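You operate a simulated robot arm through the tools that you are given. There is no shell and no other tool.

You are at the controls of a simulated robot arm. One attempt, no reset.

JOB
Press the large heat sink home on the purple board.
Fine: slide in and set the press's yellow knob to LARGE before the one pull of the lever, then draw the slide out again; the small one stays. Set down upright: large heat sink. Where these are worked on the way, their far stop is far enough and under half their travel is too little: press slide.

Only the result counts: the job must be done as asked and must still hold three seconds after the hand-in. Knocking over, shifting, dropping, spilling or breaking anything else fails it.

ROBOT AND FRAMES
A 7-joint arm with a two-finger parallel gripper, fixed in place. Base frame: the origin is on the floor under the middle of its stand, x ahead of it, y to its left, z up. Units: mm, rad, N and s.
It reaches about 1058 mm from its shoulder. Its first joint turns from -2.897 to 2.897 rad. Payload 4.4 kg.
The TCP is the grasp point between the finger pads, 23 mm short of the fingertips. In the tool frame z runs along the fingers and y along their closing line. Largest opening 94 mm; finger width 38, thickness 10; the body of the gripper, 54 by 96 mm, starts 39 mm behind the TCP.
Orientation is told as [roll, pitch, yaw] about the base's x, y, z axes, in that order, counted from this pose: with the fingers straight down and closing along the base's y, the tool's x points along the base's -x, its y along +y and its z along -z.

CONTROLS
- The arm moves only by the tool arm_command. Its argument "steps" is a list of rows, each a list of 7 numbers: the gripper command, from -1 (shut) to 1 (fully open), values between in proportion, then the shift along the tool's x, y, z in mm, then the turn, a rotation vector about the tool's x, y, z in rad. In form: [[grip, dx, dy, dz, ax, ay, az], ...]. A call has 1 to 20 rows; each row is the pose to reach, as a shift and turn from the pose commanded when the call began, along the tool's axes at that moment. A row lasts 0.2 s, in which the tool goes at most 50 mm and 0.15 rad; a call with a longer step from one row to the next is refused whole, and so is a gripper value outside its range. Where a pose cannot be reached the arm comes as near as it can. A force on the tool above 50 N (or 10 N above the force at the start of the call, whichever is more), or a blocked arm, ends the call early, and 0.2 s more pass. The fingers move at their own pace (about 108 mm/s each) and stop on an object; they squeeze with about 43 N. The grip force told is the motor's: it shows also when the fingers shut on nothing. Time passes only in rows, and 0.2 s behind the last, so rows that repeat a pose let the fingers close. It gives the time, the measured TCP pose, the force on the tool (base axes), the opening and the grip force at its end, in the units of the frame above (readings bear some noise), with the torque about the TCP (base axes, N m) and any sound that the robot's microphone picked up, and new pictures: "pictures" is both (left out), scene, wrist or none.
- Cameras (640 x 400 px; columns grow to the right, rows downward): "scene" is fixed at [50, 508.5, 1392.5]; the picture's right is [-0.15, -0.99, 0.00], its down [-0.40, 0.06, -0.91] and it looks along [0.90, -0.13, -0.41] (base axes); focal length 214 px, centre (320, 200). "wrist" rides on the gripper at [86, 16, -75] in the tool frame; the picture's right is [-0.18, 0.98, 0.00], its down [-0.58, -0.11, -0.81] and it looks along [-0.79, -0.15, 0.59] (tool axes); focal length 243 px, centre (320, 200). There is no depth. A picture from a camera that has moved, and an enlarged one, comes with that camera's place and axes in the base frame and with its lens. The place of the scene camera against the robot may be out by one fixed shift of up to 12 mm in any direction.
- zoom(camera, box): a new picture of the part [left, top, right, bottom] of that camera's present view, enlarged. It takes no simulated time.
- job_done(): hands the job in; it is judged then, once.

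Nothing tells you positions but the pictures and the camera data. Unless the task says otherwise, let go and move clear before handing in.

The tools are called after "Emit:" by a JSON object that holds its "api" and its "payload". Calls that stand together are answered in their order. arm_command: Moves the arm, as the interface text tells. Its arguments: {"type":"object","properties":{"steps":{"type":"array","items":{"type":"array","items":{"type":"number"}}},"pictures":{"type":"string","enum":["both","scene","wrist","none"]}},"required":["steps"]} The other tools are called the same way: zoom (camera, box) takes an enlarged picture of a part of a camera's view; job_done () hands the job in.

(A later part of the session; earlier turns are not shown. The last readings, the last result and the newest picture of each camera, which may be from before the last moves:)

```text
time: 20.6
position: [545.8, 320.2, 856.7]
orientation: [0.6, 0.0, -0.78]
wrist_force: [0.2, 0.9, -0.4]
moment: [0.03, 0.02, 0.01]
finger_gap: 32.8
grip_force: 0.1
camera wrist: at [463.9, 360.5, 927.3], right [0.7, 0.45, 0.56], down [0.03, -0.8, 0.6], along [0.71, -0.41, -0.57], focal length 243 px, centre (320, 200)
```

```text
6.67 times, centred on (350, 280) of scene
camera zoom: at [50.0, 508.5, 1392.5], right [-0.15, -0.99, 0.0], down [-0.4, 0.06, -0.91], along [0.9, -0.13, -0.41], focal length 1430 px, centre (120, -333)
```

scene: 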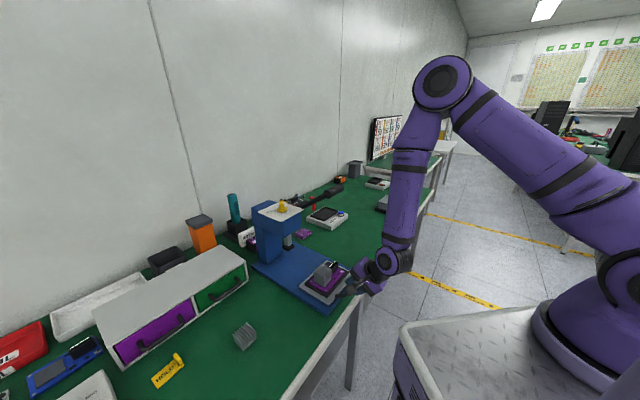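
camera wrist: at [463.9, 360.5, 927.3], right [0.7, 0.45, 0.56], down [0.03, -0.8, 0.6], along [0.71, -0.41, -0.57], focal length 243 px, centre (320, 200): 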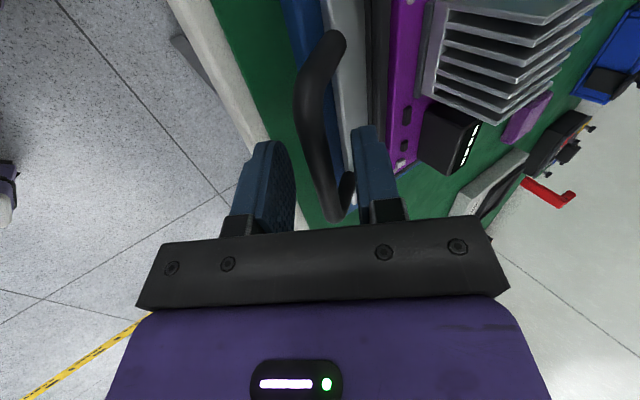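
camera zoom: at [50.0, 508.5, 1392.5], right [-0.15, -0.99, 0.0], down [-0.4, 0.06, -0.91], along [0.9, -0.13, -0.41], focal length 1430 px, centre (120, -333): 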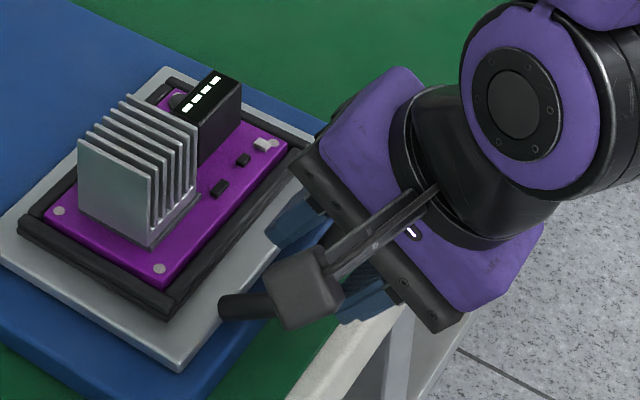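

The bar is between the fingers. Closing on it now.

Emit:
{"api": "arm_command", "payload": {"steps": [[-0.3, 0, 1.5, 0, 0, 0, 0], [-0.6, 0, 1.5, 0, 0, 0, 0], [-1, 0, 1.5, 0, 0, 0, 0], [-1, 0, 1.5, 0, 0, 0, 0], [-1, 0, 1.5, 0, 0, 0, 0]], "pictures": "wrist"}}

Emit:
{"api": "zoom", "payload": {"camera": "scene", "box": [310, 250, 390, 310]}}

```text
time: 21.8
position: [547.5, 321.2, 856.9]
orientation: [0.598, 0.0, -0.782]
wrist_force: [1.3, -1.7, -5.7]
moment: [-0.25, -0.23, 0.12]
finger_gap: 11.7
grip_force: 45.1
camera wrist: at [465.0, 361.1, 928.0], right [0.7, 0.45, 0.55], down [0.03, -0.8, 0.6], along [0.71, -0.41, -0.57], focal length 243 px, centre (320, 200)
```

wrist: 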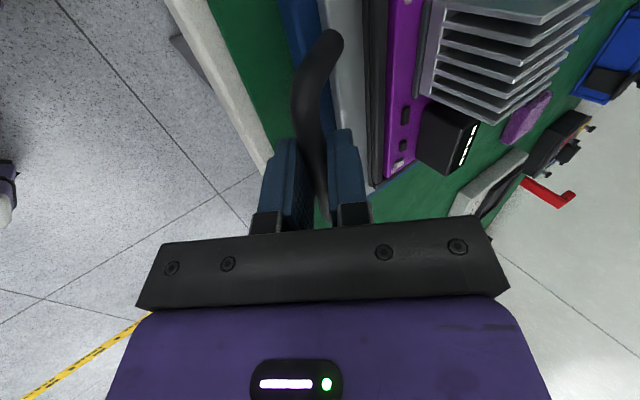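

```text
6.67 times, centred on (350, 280) of scene
camera zoom: at [50.0, 508.5, 1392.5], right [-0.15, -0.99, 0.0], down [-0.4, 0.06, -0.91], along [0.9, -0.13, -0.41], focal length 1430 px, centre (120, -333)
```

zoom: 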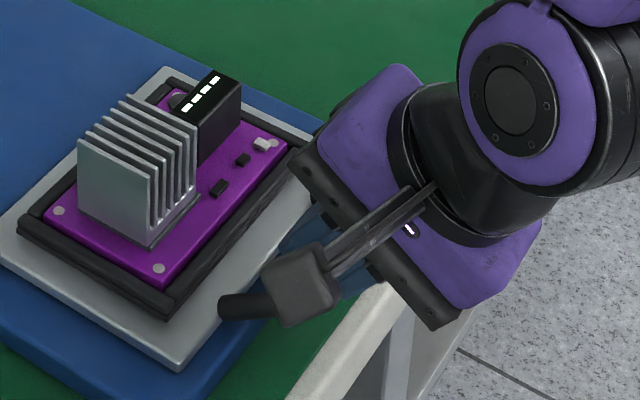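

Bar gripped. Now push the slide in slowly along the bench depth direction.

Emit:
{"api": "arm_command", "payload": {"steps": [[-1, 0, 2.5, 1.7, 0, 0, 0], [-1, 0, 7.4, 5.1, 0, 0, 0], [-1, -0.1, 14, 9.6, 0, 0, 0], [-1, -0.1, 21.5, 14.7, 0, 0, 0], [-1, -0.1, 29.7, 20.3, 0, 0, 0], [-1, -0.2, 38, 26, 0, 0, 0], [-1, -0.2, 46.2, 31.6, 0, 0, 0], [-1, -0.3, 54.5, 37.3, 0, 0, 0], [-1, -0.3, 62.7, 42.9, 0, 0, 0], [-1, -0.3, 69.3, 47.4, 0, 0, 0], [-1, -0.4, 74.3, 50.8, 0, 0, 0], [-1, -0.4, 76.8, 52.5, 0, 0, 0]]}}

Emit:
{"api": "zoom", "payload": {"camera": "scene", "box": [250, 190, 410, 310]}}

```text
time: 24.4
position: [612.7, 385.7, 857.2]
orientation: [0.6, 0.0, -0.785]
wrist_force: [19.8, -20.7, 10.3]
moment: [-0.11, -0.18, 0.45]
finger_gap: 11.6
grip_force: 44.3
camera wrist: at [530.1, 426.4, 927.9], right [0.7, 0.44, 0.56], down [0.03, -0.8, 0.6], along [0.71, -0.41, -0.57], focal length 243 px, centre (320, 200)
```

scene: 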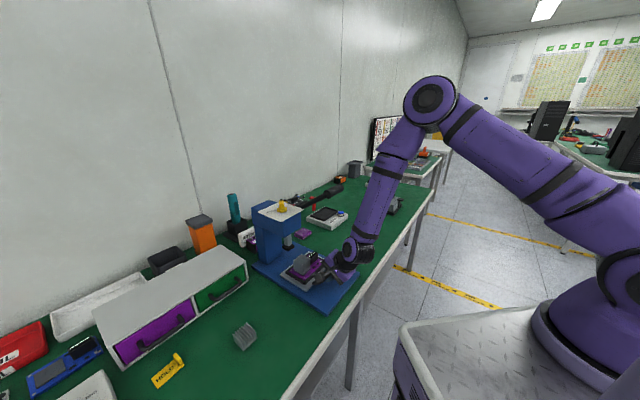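
wrist: 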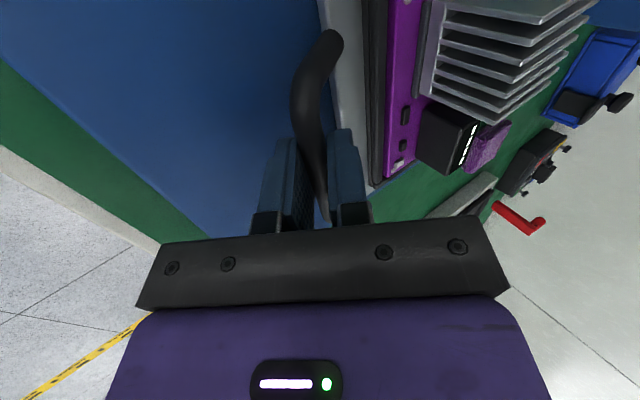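

```text
3.33 times, centred on (330, 250) of scene
camera zoom: at [50.0, 508.5, 1392.5], right [-0.15, -0.99, 0.0], down [-0.4, 0.06, -0.91], along [0.9, -0.13, -0.41], focal length 715 px, centre (287, 33)
```

zoom: 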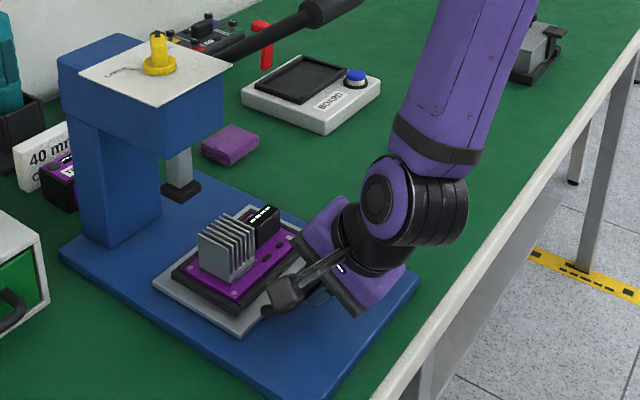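

The slide moved ~92 mm; there's a lateral force of ~29 N toward +e1, meaning the guide runs slightly differently than my path. I'll relieve it with a small sideways shift before continuing.

Emit:
{"api": "arm_command", "payload": {"steps": [[-1, -1, 0, 0, 0, 0, 0], [-1, -2, 0, 0, 0, 0, 0], [-1, -2, 0, 0, 0, 0, 0]], "pictures": "none"}}

```text
time: 25.2
position: [611.8, 385.7, 857.5]
orientation: [0.598, 0.004, -0.78]
wrist_force: [10.2, -7.9, 9.4]
moment: [-0.23, -0.31, -0.15]
finger_gap: 11.5
grip_force: 44.8
```

Lateral force dropped to ~13 N. The guide runs at ~43° azimuth; I'll continue inward following that direction.

Emit:
{"api": "arm_command", "payload": {"steps": [[-1, -0.8, 1.6, 1.1, 0, 0, 0], [-1, -1.6, 5, 3.4, 0, 0, 0], [-1, -2.1, 9.9, 6.8, 0, 0, 0], [-1, -2.4, 16.5, 11.3, 0, 0, 0], [-1, -2.7, 23.1, 15.8, 0, 0, 0], [-1, -3.0, 29.7, 20.3, 0, 0, 0], [-1, -3.3, 36.3, 24.8, 0, 0, 0], [-1, -3.6, 41.2, 28.2, 0, 0, 0], [-1, -3.7, 42.9, 29.3, 0, 0, 0]]}}

Emit:
{"api": "zoom", "payload": {"camera": "scene", "box": [250, 190, 410, 310]}}

```text
time: 27.2
position: [650.4, 421.8, 857.9]
orientation: [0.599, -0.001, -0.777]
wrist_force: [-26.5, 24.1, -13.7]
moment: [0.21, 0.34, 0.16]
finger_gap: 11.6
grip_force: 44.7
camera wrist: at [567.9, 461.4, 928.4], right [0.7, 0.45, 0.55], down [0.03, -0.8, 0.6], along [0.71, -0.41, -0.57], focal length 243 px, centre (320, 200)
```

scene: 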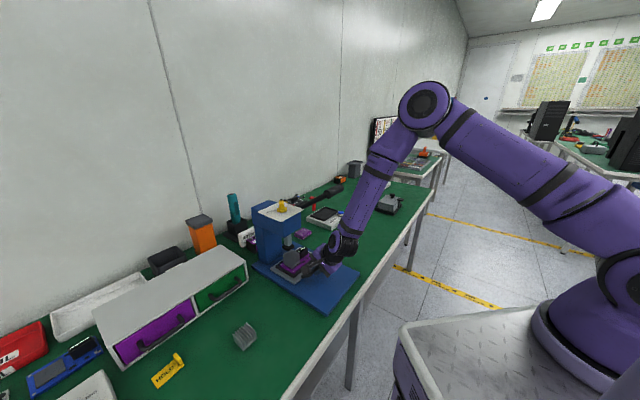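
wrist: 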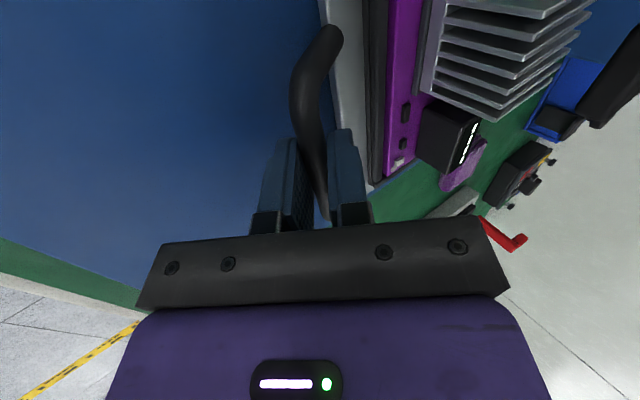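

```text
3.33 times, centred on (330, 250) of scene
camera zoom: at [50.0, 508.5, 1392.5], right [-0.15, -0.99, 0.0], down [-0.4, 0.06, -0.91], along [0.9, -0.13, -0.41], focal length 715 px, centre (287, 33)
```

zoom: 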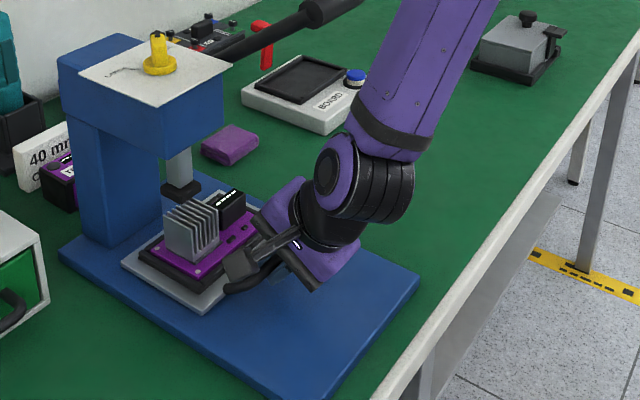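

The lateral force has flipped, so I over-corrected. I'll loosen the grip slightly to release the side load, then push on with the front finger only.

Emit:
{"api": "arm_command", "payload": {"steps": [[-0.62, 0, 0, 0, 0, 0, 0], [-0.62, 1.5, 0, 0, 0, 0, 0], [-0.62, 1.5, 0, 0, 0, 0, 0]], "pictures": "wrist"}}

```text
time: 28.0
position: [651.1, 420.0, 857.9]
orientation: [0.599, 0.0, -0.781]
wrist_force: [-0.1, -0.7, 0.3]
moment: [-0.01, 0.02, 0.0]
finger_gap: 17.5
grip_force: 0.0
camera wrist: at [568.7, 460.8, 928.5], right [0.7, 0.45, 0.56], down [0.03, -0.8, 0.6], along [0.71, -0.41, -0.57], focal length 243 px, centre (320, 200)
```

wrist: 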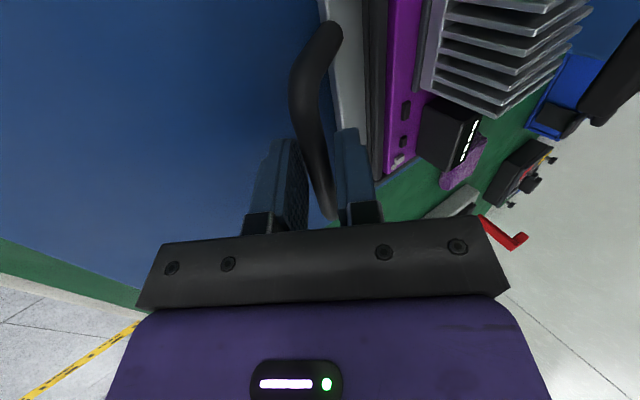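

Emit:
{"api": "arm_command", "payload": {"steps": [[-0.62, 0, 2.5, 1.7, 0, 0, 0], [-0.62, 0, 5, 3.4, 0, 0, 0], [-0.62, -0.1, 8.3, 5.7, 0, 0, 0], [-0.62, -0.1, 11.6, 7.9, 0, 0, 0], [-0.62, -0.2, 14.9, 10.2, 0, 0, 0], [-0.62, -0.2, 16.5, 11.3, 0, 0, 0]]}}

Emit:
{"api": "zoom", "payload": {"camera": "scene", "box": [260, 200, 370, 290]}}

```text
time: 29.4
position: [664.9, 434.2, 857.5]
orientation: [0.601, 0.0, -0.78]
wrist_force: [-1.1, -2.3, -1.0]
moment: [0.0, 0.04, 0.08]
finger_gap: 19.1
grip_force: 2.0
camera wrist: at [583.1, 474.9, 928.3], right [0.7, 0.45, 0.55], down [0.03, -0.8, 0.6], along [0.71, -0.41, -0.57], focal length 243 px, centre (320, 200)
```

scene: 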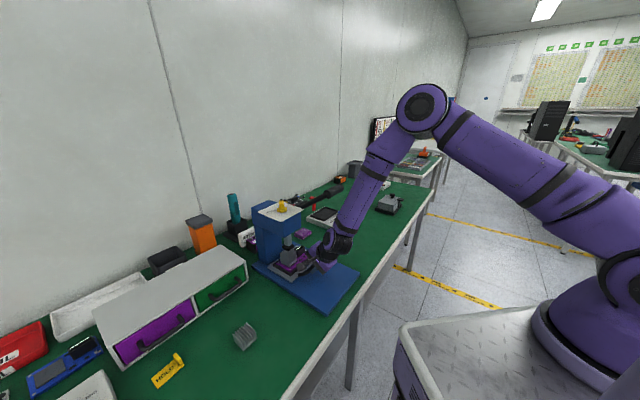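
wrist: 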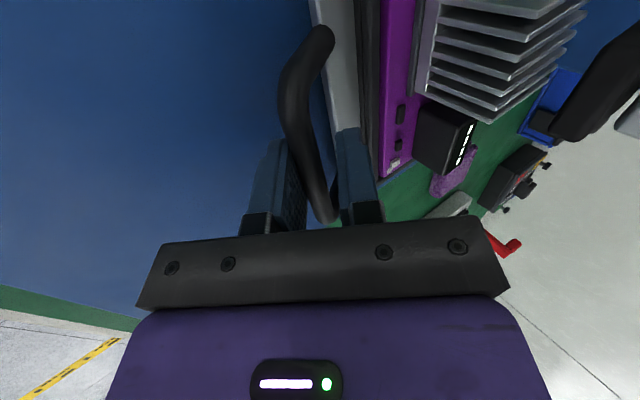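

```text
4.44 times, centred on (315, 245) of scene
camera zoom: at [50.0, 508.5, 1392.5], right [-0.15, -0.99, 0.0], down [-0.4, 0.06, -0.91], along [0.9, -0.13, -0.41], focal length 953 px, centre (342, 0)
```

zoom: 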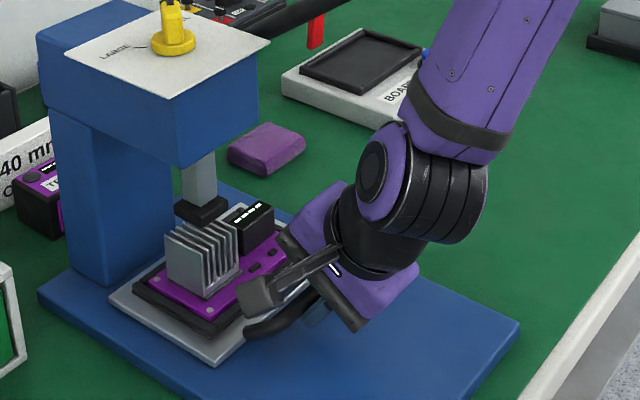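

Emit:
{"api": "arm_command", "payload": {"steps": [[-0.62, 0, 2.5, 1.7, 0, 0, 0], [-0.62, 0, 5, 3.4, 0, 0, 0], [-0.62, 0, 7.4, 5.1, 0, 0, 0], [-0.62, 0, 9.9, 6.8, 0, 0, 0], [-0.62, 0, 12.4, 8.5, 0, 0, 0], [-0.62, 0, 14.9, 10.2, 0, 0, 0]]}}

Emit:
{"api": "zoom", "payload": {"camera": "scene", "box": [260, 200, 370, 290]}}

```text
time: 30.8
position: [672.0, 442.4, 852.2]
orientation: [0.584, 0.003, -0.778]
wrist_force: [-18.6, -21.6, -10.1]
moment: [0.17, 0.24, 0.32]
finger_gap: 30.4
grip_force: 14.9
stopped in row 6: the force on the tool passed its limit at 51 N (the readings are from after the stop); the commanded pose is now the measured one
camera wrist: at [591.5, 483.0, 923.8], right [0.71, 0.45, 0.54], down [0.04, -0.79, 0.61], along [0.7, -0.41, -0.58], focal length 243 px, centre (320, 200)
```

scene: 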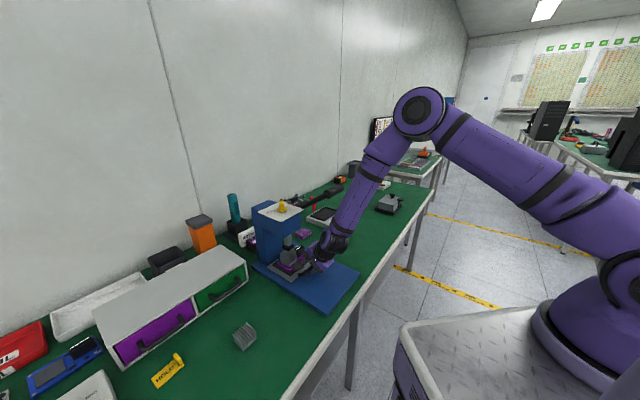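
wrist: 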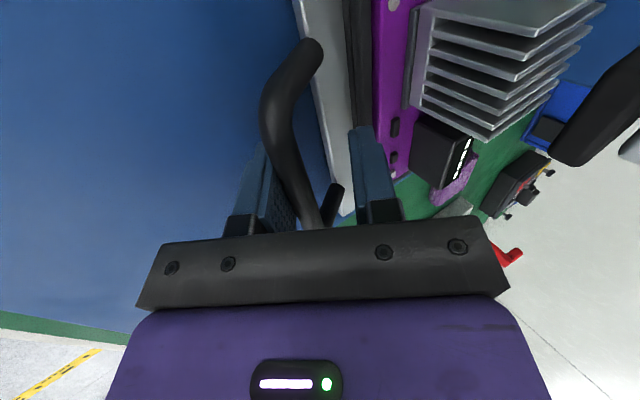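

```text
4.44 times, centred on (315, 245) of scene
camera zoom: at [50.0, 508.5, 1392.5], right [-0.15, -0.99, 0.0], down [-0.4, 0.06, -0.91], along [0.9, -0.13, -0.41], focal length 953 px, centre (342, 0)
```

zoom: 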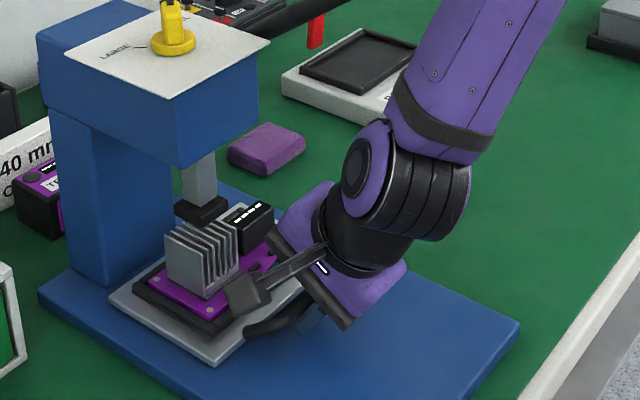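

The slide has reached its inner stop (it no longer moved while force rose). I'll back off a touch, open the fingers and retract along the finger axis.

Emit:
{"api": "arm_command", "payload": {"steps": [[-0.3, 0, -3, -2, 0, 0, 0], [-0.2, 0, -5, -3.4, 0, 0, 0], [-0.2, 0, -5, -20, 0, 0, 0], [-0.2, 0, -5, -45, 0, 0, 0], [-0.2, 0, -5, -80, 0, 0, 0], [-0.2, 0, -5, -110, 0, 0, 0]]}}

Emit:
{"api": "zoom", "payload": {"camera": "scene", "box": [250, 190, 370, 290]}}

Emit:
{"api": "zoom", "payload": {"camera": "wrist", "box": [200, 0, 520, 200]}}

```text
time: 32.2
position: [629.0, 398.5, 944.2]
orientation: [0.591, 0.001, -0.778]
wrist_force: [0.3, 0.0, 0.2]
moment: [0.0, -0.01, 0.0]
finger_gap: 37.4
grip_force: 0.0
camera wrist: at [547.8, 438.7, 1015.2], right [0.7, 0.45, 0.55], down [0.03, -0.79, 0.61], along [0.71, -0.41, -0.58], focal length 243 px, centre (320, 200)
```

scene: 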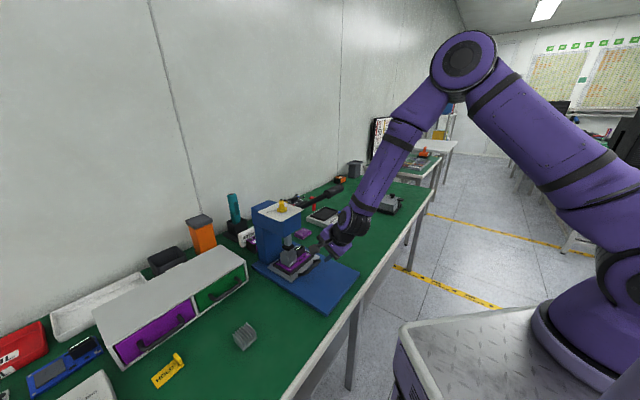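
wrist: 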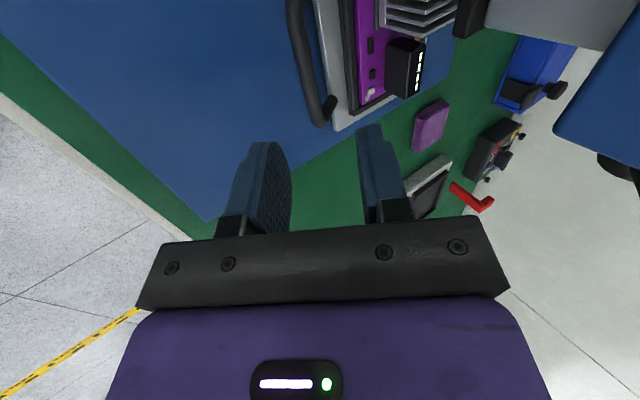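

```text
4.00 times, centred on (310, 240) of scene
camera zoom: at [50.0, 508.5, 1392.5], right [-0.15, -0.99, 0.0], down [-0.4, 0.06, -0.91], along [0.9, -0.13, -0.41], focal length 858 px, centre (360, 40)
```

zoom: 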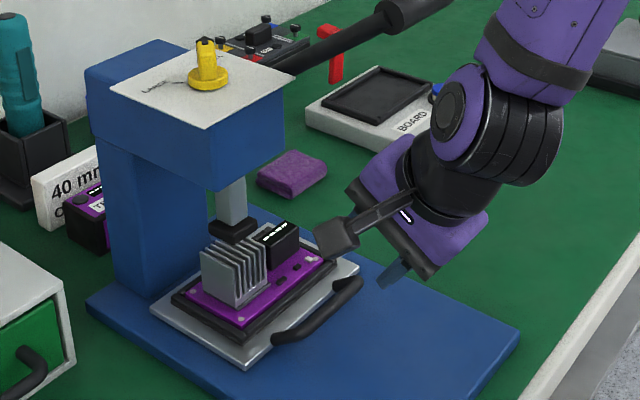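

```text
2.00 times, centred on (360, 100) of wrist
camera zoom: at [547.8, 438.7, 1015.2], right [0.7, 0.45, 0.55], down [0.03, -0.79, 0.61], along [0.71, -0.41, -0.58], focal length 485 px, centre (240, 400)
```

zoom: 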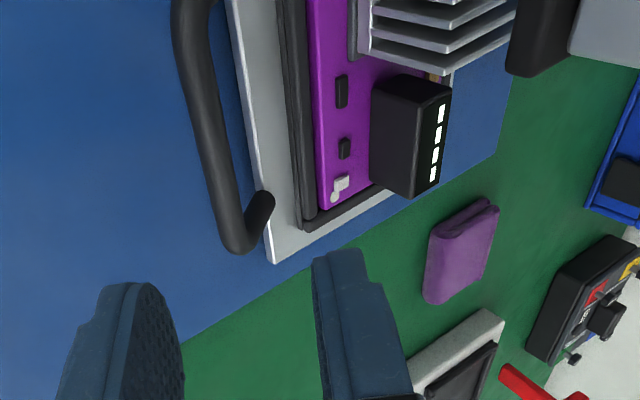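

The slide is at its inner stop and the heat sink is aligned under the ram (within ~2 mm). Now I'll retreat and rise, to inspect the knob from above.

Emit:
{"api": "arm_command", "payload": {"steps": [[-0.2, 0, -27, -19, 0, 0, 0], [-0.2, 0, -55, -38, 0, 0, 0], [-0.2, 0, -82.5, -56.5, 0, 0, 0], [0, 0, -60, -91, 0.1, 0, 0], [0.2, 0, -35, -125, 0.2, 0, 0], [0.2, 0, -12, -160, 0.3, 0, 0], [0.2, 0, 12, -195, 0.4, 0, 0], [0.2, 0, 36, -229, 0.5, 0, 0], [0.2, 0, 58.5, -262.5, 0.59, 0, 0], [0.2, 0, 58.5, -262.5, 0.59, 0, 0]], "pictures": "scene"}}

```text
time: 34.4
position: [563.0, 328.4, 1195.5]
orientation: [0.003, 0.002, -0.779]
wrist_force: [0.0, -0.2, 0.7]
moment: [0.0, 0.0, 0.02]
finger_gap: 56.5
grip_force: 0.1
```

scene: 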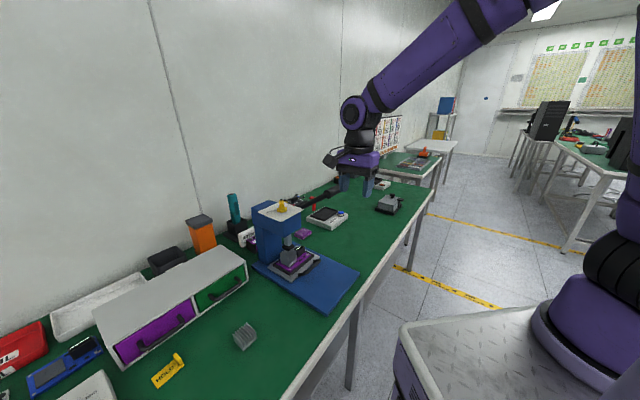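

Emit:
{"api": "arm_command", "payload": {"steps": [[0.2, 19.5, 37, -4, 0, 0, 0], [0.2, 39, 74, -8, 0, 0, 0], [0.2, 58.5, 110.5, -12, 0, 0, 0], [0.2, 78, 147.5, -16, 0, 0, 0], [0.2, 97.5, 184, -20, 0, 0, 0], [0.2, 117, 221, -24, 0, 0, 0], [0.2, 136.7, 258, -25, 0, 0, 0], [0.2, 136.7, 258, -25, 0, 0, 0]]}}

Emit:
{"api": "zoom", "payload": {"camera": "wrist", "box": [200, 20, 460, 220]}}

```text
time: 36.2
position: [642.0, 609.3, 1220.2]
orientation: [0.003, 0.001, -0.778]
wrist_force: [-0.2, -0.2, 1.0]
moment: [0.01, -0.01, -0.01]
finger_gap: 56.6
grip_force: 0.1
camera wrist: at [591.9, 681.2, 1295.1], right [0.82, 0.57, 0.0], down [0.34, -0.49, 0.81], along [0.46, -0.66, -0.59], focal length 243 px, centre (320, 200)
```

scene: 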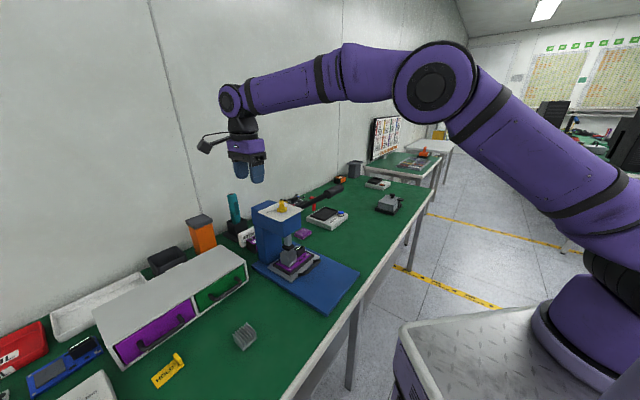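
wrist: 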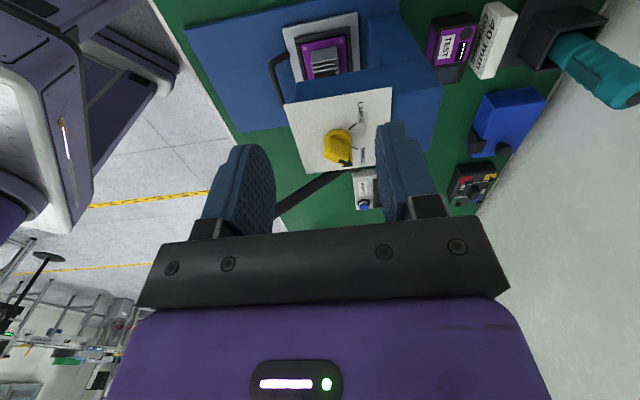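

```text
2.00 times, centred on (330, 120) of wrist
camera zoom: at [591.9, 681.2, 1295.1], right [0.82, 0.57, 0.0], down [0.34, -0.49, 0.81], along [0.46, -0.66, -0.59], focal length 485 px, centre (300, 360)
```

zoom: 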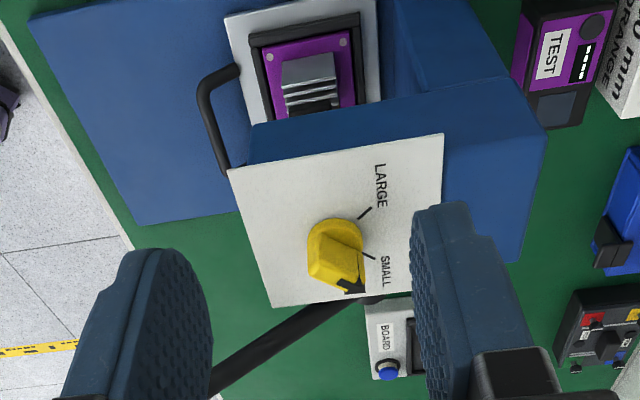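

The labels are clear: SMALL lies toward +x, LARGE toward +y from the knob centre (~(726.5, 532)); the knob currently points at SMALL and must turn +90° (counter-clockwise from above). Zooming on the knob.

Emit:
{"api": "zoom", "payload": {"camera": "wrist", "box": [300, 80, 400, 180]}}

Emit:
{"api": "zoom", "payload": {"camera": "scene", "box": [255, 190, 315, 230]}}

```text
4.00 times, centred on (350, 130) of wrist
camera zoom: at [591.9, 681.2, 1295.1], right [0.82, 0.57, 0.0], down [0.34, -0.49, 0.81], along [0.46, -0.66, -0.59], focal length 970 px, centre (200, 480)
```

zoom: 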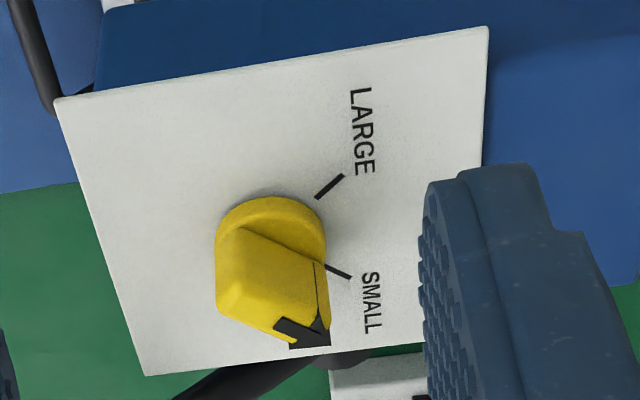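

```text
10.00 times, centred on (285, 210) of scene
camera zoom: at [50.0, 508.5, 1392.5], right [-0.15, -0.99, 0.0], down [-0.4, 0.06, -0.91], along [0.9, -0.13, -0.41], focal length 2145 px, centre (670, 100)
```

zoom: 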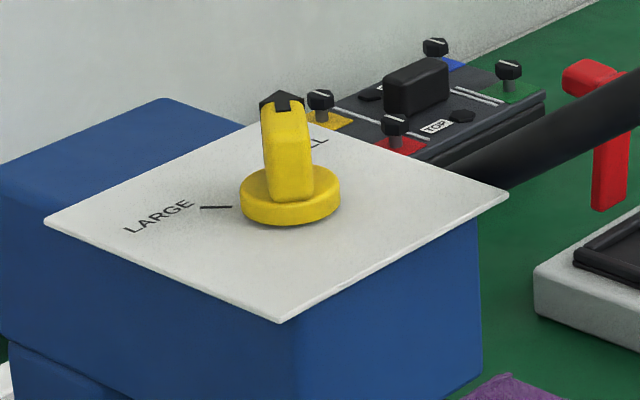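

Emit:
{"api": "arm_command", "payload": {"steps": [[0.1, -18, 0, 0, 0, 0, -0.13], [0, -37, 1, 5, 0, 0, -0.26], [0, -56, 1.5, 15, 0, 0, -0.39], [0, -75, 2, 30, 0, 0, -0.52], [0, -94, 3, 45, 0, 0, -0.65], [0, -111.5, 3.3, 60, 0, 0, -0.779], [0, -111.5, 3.3, 60, 0, 0, -0.779]]}}

Emit:
{"api": "zoom", "payload": {"camera": "wrist", "box": [220, 40, 420, 200]}}

Emit:
{"api": "zoom", "payload": {"camera": "scene", "box": [240, 160, 340, 230]}}

```text
time: 37.8
position: [726.7, 532.4, 1160.3]
orientation: [0.002, -0.001, 0.001]
wrist_force: [-0.5, 0.3, -0.7]
moment: [0.01, 0.02, 0.02]
finger_gap: 47.0
grip_force: 0.1
camera wrist: at [639.1, 548.7, 1235.4], right [0.18, 0.98, 0.0], down [0.58, -0.11, 0.81], along [0.79, -0.15, -0.59], focal length 243 px, centre (320, 200)
```

scene: 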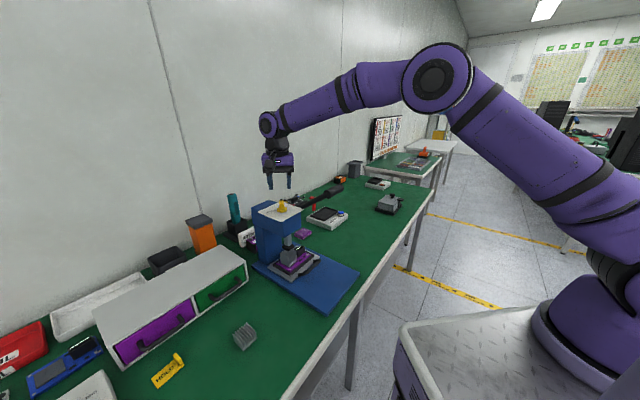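
wrist: 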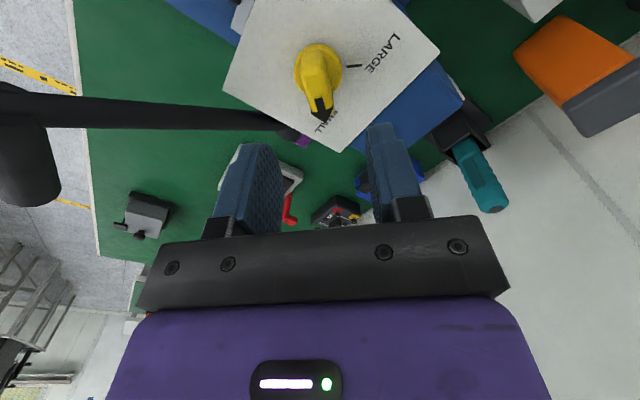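

```text
2.50 times, centred on (320, 120) of wrist
camera zoom: at [639.1, 548.7, 1235.4], right [0.18, 0.98, 0.0], down [0.58, -0.11, 0.81], along [0.79, -0.15, -0.59], focal length 606 px, centre (320, 400)
```

zoom: 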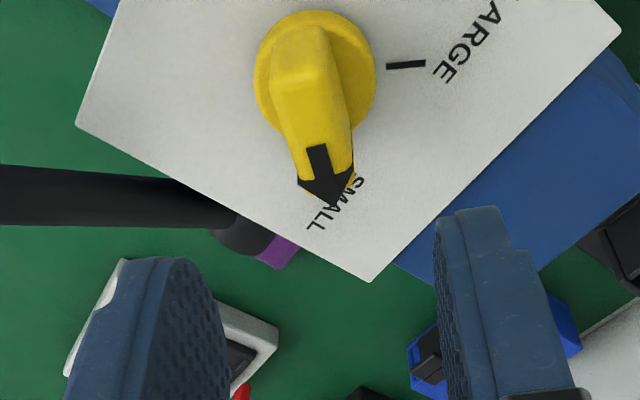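

```text
5.71 times, centred on (290, 195) of scene
camera zoom: at [50.0, 508.5, 1392.5], right [-0.15, -0.99, 0.0], down [-0.4, 0.06, -0.91], along [0.9, -0.13, -0.41], focal length 1226 px, centre (491, 229)
```

zoom: 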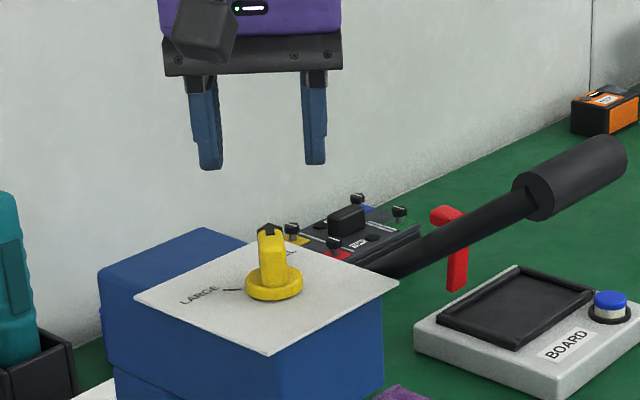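

The knob bar lies right between the fingers (bar along x, top at ~1091). I'll descend so the fingertips flank the bar without touching the disc.

Emit:
{"api": "arm_command", "payload": {"steps": [[0, 1.5, 0, 15, 0, 0, 0], [0, 1.5, 0, 32, 0, 0, 0], [0, 1.5, 0, 48, 0, 0, 0], [-0.2, 1.5, 0, 58, 0, 0, 0], [-0.3, 1.5, 0, 62, 0, 0, 0], [-0.3, 1.5, 0, 62, 0, 0, 0]]}}

Emit:
{"api": "zoom", "payload": {"camera": "wrist", "box": [220, 60, 420, 220]}}

Emit:
{"api": "zoom", "payload": {"camera": "scene", "box": [255, 180, 315, 225]}}

```text
time: 39.2
position: [723.8, 532.1, 1098.4]
orientation: [0.002, 0.0, 0.001]
wrist_force: [0.4, 0.0, 0.0]
moment: [0.0, 0.0, 0.02]
finger_gap: 32.9
grip_force: 0.0
camera wrist: at [637.6, 548.6, 1172.5], right [0.18, 0.98, 0.0], down [0.58, -0.11, 0.81], along [0.79, -0.15, -0.59], focal length 243 px, centre (320, 200)
```

scene: 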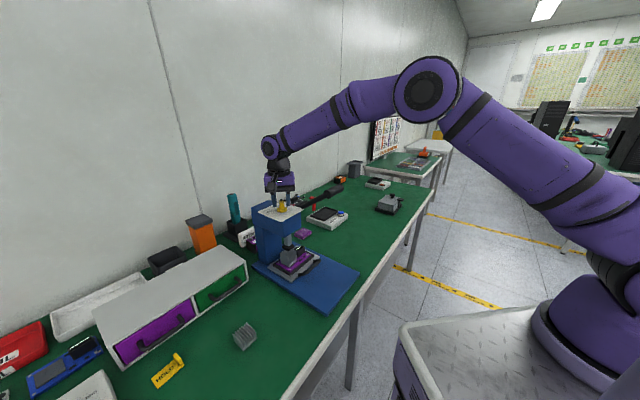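
wrist: 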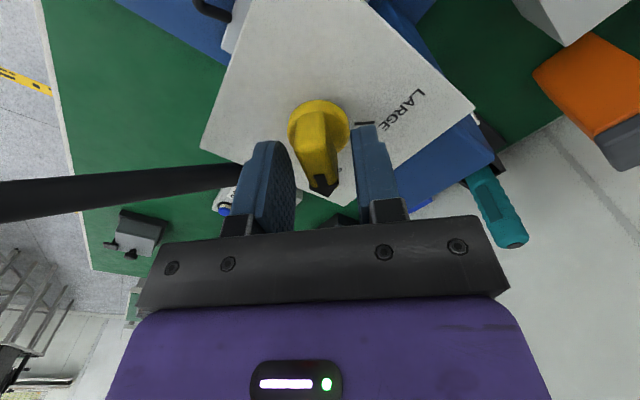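

```text
2.50 times, centred on (320, 140) of wrist
camera zoom: at [637.6, 548.6, 1172.5], right [0.18, 0.98, 0.0], down [0.58, -0.11, 0.81], along [0.79, -0.15, -0.59], focal length 606 px, centre (320, 350)
```

zoom: 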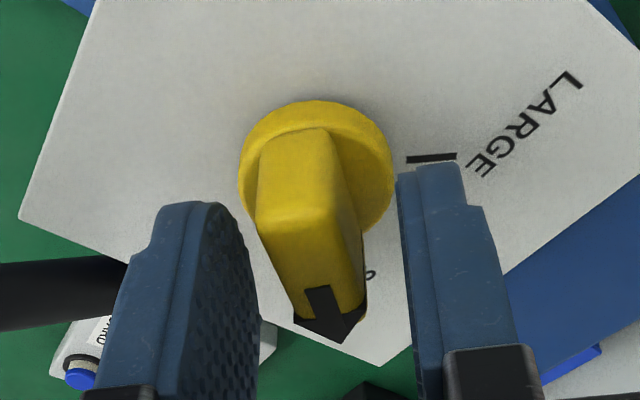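

```text
8.89 times, centred on (285, 202) of scene
camera zoom: at [50.0, 508.5, 1392.5], right [-0.15, -0.99, 0.0], down [-0.4, 0.06, -0.91], along [0.9, -0.13, -0.41], focal length 1906 px, centre (631, 178)
```

zoom: 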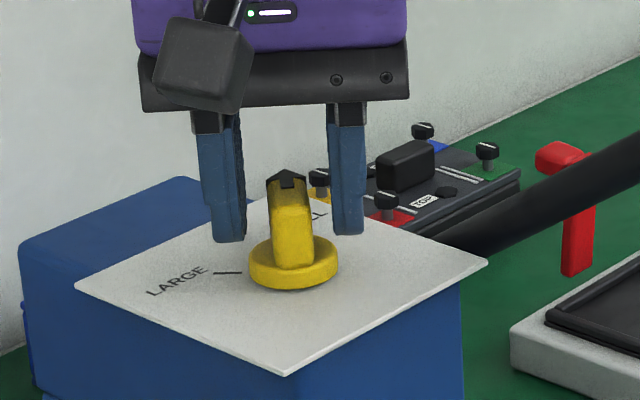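

Emit:
{"api": "arm_command", "payload": {"steps": [[-0.5, 0, 0, 0, 0, 0, 0], [-1, 0, 0, 0, 0, 0, 0], [-1, 0, 0, 0, 0, 0, 0], [-1, 0, 0, 0, 0, 0, 0]], "pictures": "wrist"}}

Emit:
{"api": "zoom", "payload": {"camera": "wrist", "box": [220, 60, 420, 220]}}

```text
time: 40.2
position: [725.1, 532.5, 1098.1]
orientation: [0.001, 0.002, -0.002]
wrist_force: [0.0, -3.5, -0.4]
moment: [-0.23, 0.1, 1.3]
finger_gap: 17.2
grip_force: 45.1
camera wrist: at [637.8, 548.3, 1172.5], right [0.18, 0.98, 0.0], down [0.58, -0.11, 0.81], along [0.79, -0.15, -0.59], focal length 243 px, centre (320, 200)
```

wrist: 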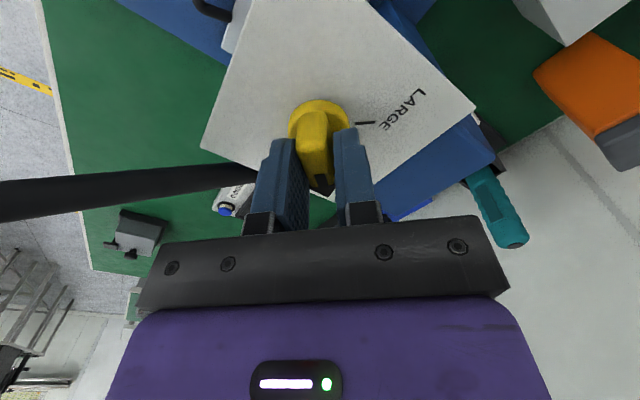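

```text
2.50 times, centred on (320, 140) of wrist
camera zoom: at [637.8, 548.3, 1172.5], right [0.18, 0.98, 0.0], down [0.58, -0.11, 0.81], along [0.79, -0.15, -0.59], focal length 606 px, centre (320, 350)
```

zoom: 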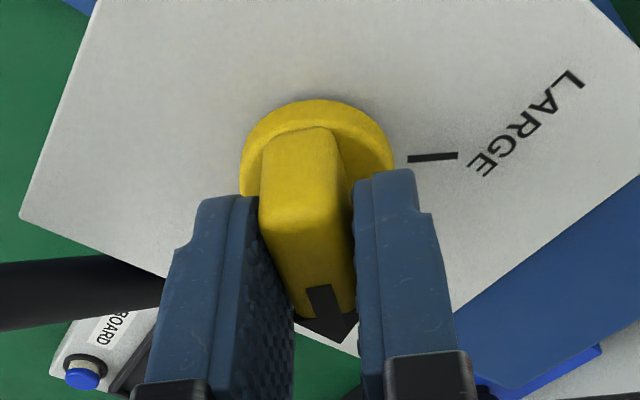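

Bar gripped (17 mm). Now rotate +90° about vertical, in two halves.

Emit:
{"api": "arm_command", "payload": {"steps": [[-1, 0, 0, 0, 0, 0, -0.1], [-1, 0, 0, 0, 0, 0, -0.2], [-1, 0, 0, 0, 0, 0, -0.3], [-1, 0, 0, 0, 0, 0, -0.4], [-1, 0, 0, 0, 0, 0, -0.5], [-1, 0, 0, 0, 0, 0, -0.6], [-1, 0, 0, 0, 0, 0, -0.7], [-1, 0, 0, 0, 0, 0, -0.785]]}}

Emit:
{"api": "zoom", "payload": {"camera": "wrist", "box": [220, 60, 420, 220]}}

```text
time: 42.0
position: [724.1, 533.9, 1098.2]
orientation: [0.003, -0.004, 0.787]
wrist_force: [-0.1, 28.0, 3.2]
moment: [-0.69, 0.63, -0.03]
finger_gap: 15.1
grip_force: 44.9
camera wrist: at [650.9, 484.2, 1172.3], right [-0.57, 0.82, 0.0], down [0.49, 0.33, 0.81], along [0.66, 0.46, -0.59], focal length 243 px, centre (320, 200)
```

scene: 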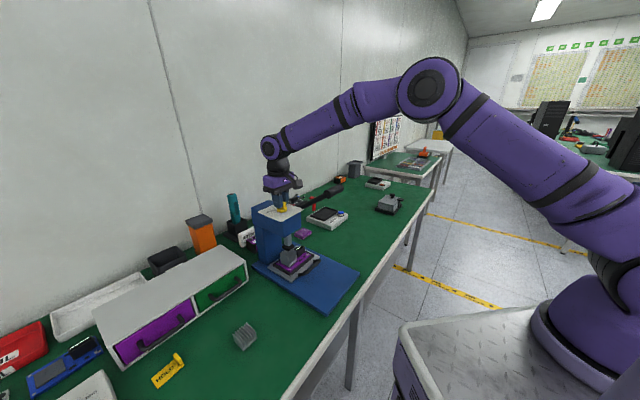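
wrist: 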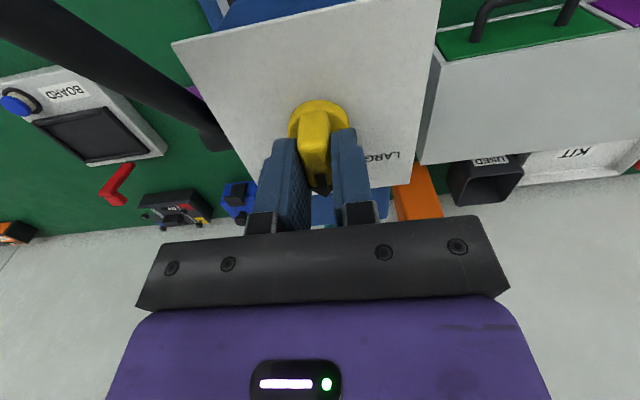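

```text
2.50 times, centred on (320, 140) of wrist
camera zoom: at [650.9, 484.2, 1172.3], right [-0.57, 0.82, 0.0], down [0.49, 0.33, 0.81], along [0.66, 0.46, -0.59], focal length 606 px, centre (320, 350)
```

zoom: 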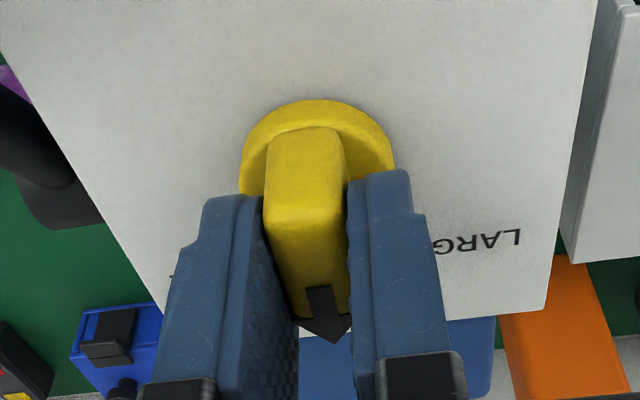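

The knob follows. A 28 N side force shows a ~2 mm axis offset; I'll shift to relieve it and finish the rotation.

Emit:
{"api": "arm_command", "payload": {"steps": [[-1, -0.9, 0.9, 0, 0, 0, -0.05], [-1, -1.4, 1.4, 0, 0, 0, -0.15], [-1, -1.4, 1.4, 0, 0, 0, -0.25], [-1, -1.4, 1.4, 0, 0, 0, -0.35], [-1, -1.4, 1.4, 0, 0, 0, -0.45], [-1, -1.4, 1.4, 0, 0, 0, -0.55], [-1, -1.4, 1.4, 0, 0, 0, -0.65], [-1, -1.4, 1.4, 0, 0, 0, -0.73], [-1, -1.4, 1.4, 0, 0, 0, -0.785], [-1, -1.4, 1.4, 0, 0, 0, -0.785]]}}

Emit:
{"api": "zoom", "payload": {"camera": "wrist", "box": [220, 60, 420, 220]}}

Emit:
{"api": "zoom", "payload": {"camera": "scene", "box": [255, 180, 315, 225]}}

```text
time: 44.2
position: [720.9, 536.3, 1098.2]
orientation: [0.001, -0.004, 1.571]
wrist_force: [-42.1, 15.8, -3.2]
moment: [0.44, 0.17, -1.87]
finger_gap: 16.6
grip_force: 44.4
camera wrist: at [705.4, 448.8, 1172.3], right [-0.98, 0.18, 0.0], down [0.11, 0.58, 0.81], along [0.15, 0.79, -0.59], focal length 243 px, centre (320, 200)
```

scene: 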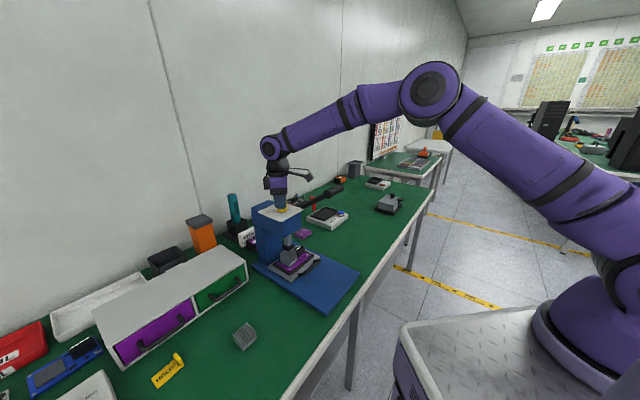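
wrist: 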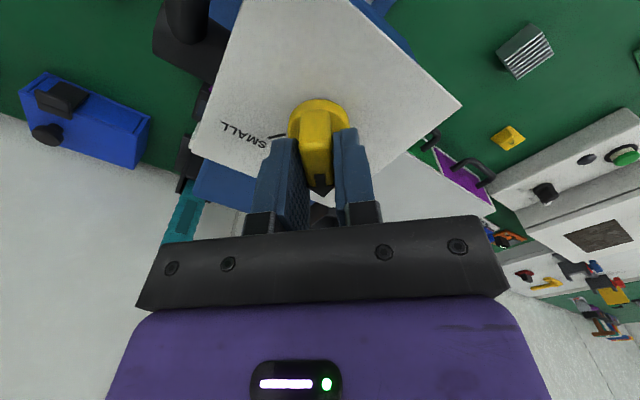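

```text
2.50 times, centred on (320, 140) of wrist
camera zoom: at [705.4, 448.8, 1172.3], right [-0.98, 0.18, 0.0], down [0.11, 0.58, 0.81], along [0.15, 0.79, -0.59], focal length 606 px, centre (320, 350)
```

zoom: 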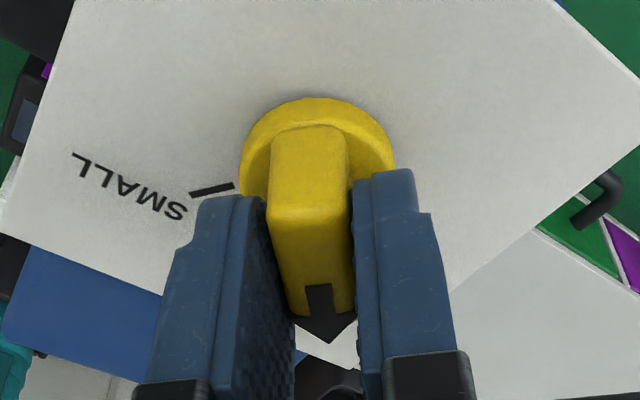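

```text
8.89 times, centred on (285, 202) of scene
camera zoom: at [50.0, 508.5, 1392.5], right [-0.15, -0.99, 0.0], down [-0.4, 0.06, -0.91], along [0.9, -0.13, -0.41], focal length 1906 px, centre (631, 178)
```

zoom: 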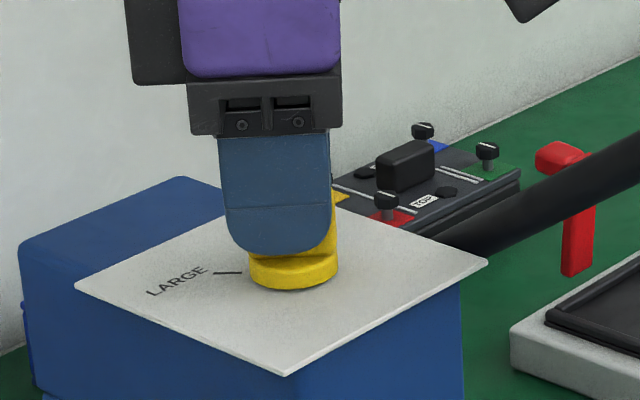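

The knob reached its stop (torque −1.9 N·m). Release and rise to verify.

Emit:
{"api": "arm_command", "payload": {"steps": [[-0.5, 0, 0, 0, 0, 0, 0], [-0.2, 0, 0, 0, 0, 0, 0], [-0.1, 0, 0, 0, 0, 0, 0], [-0.1, 0, 0, -15, 0, 0, 0], [-0.1, 0, 0, -45, 0, 0, 0], [-0.1, 0, 0, -80, 0, 0, 0], [-0.1, 0, 0, -90, 0, 0, 0]]}}

Emit:
{"api": "zoom", "payload": {"camera": "wrist", "box": [220, 20, 420, 180]}}

Emit:
{"api": "zoom", "payload": {"camera": "scene", "box": [255, 180, 315, 225]}}

```text
time: 45.8
position: [725.7, 534.3, 1187.0]
orientation: [0.0, -0.003, 1.57]
wrist_force: [-0.5, 0.7, 0.2]
moment: [0.04, 0.03, 0.03]
finger_gap: 42.0
grip_force: 0.1
camera wrist: at [708.9, 446.9, 1262.4], right [-0.98, 0.19, 0.0], down [0.11, 0.58, 0.81], along [0.15, 0.79, -0.59], focal length 243 px, centre (320, 200)
```

scene: 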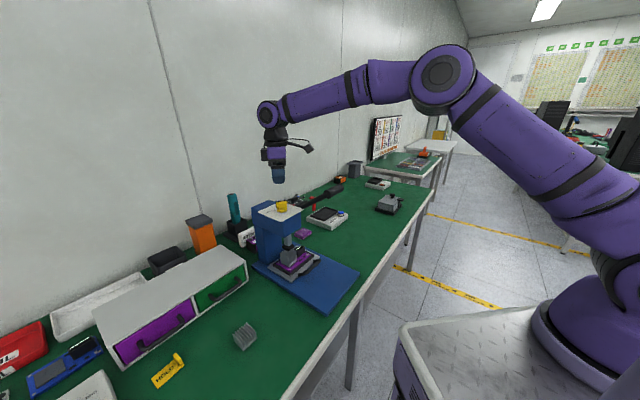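
wrist: 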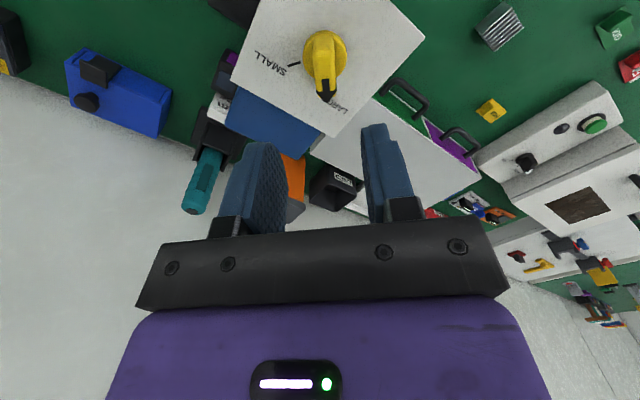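

```text
2.50 times, centred on (320, 100) of wrist
camera zoom: at [708.9, 446.9, 1262.4], right [-0.98, 0.19, 0.0], down [0.11, 0.58, 0.81], along [0.15, 0.79, -0.59], focal length 606 px, centre (320, 450)
```

zoom: 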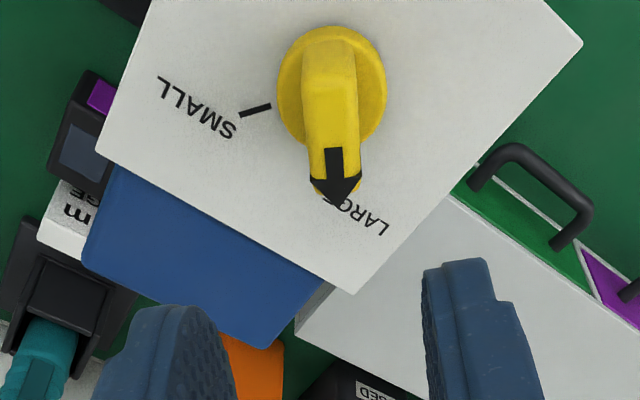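

```text
8.89 times, centred on (285, 202) of scene
camera zoom: at [50.0, 508.5, 1392.5], right [-0.15, -0.99, 0.0], down [-0.4, 0.06, -0.91], along [0.9, -0.13, -0.41], focal length 1906 px, centre (631, 178)
```

zoom: 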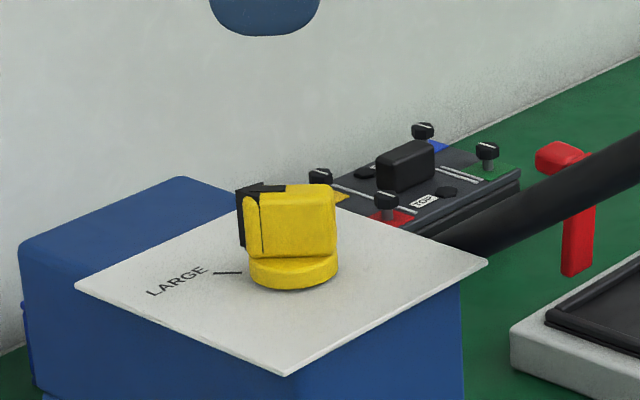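

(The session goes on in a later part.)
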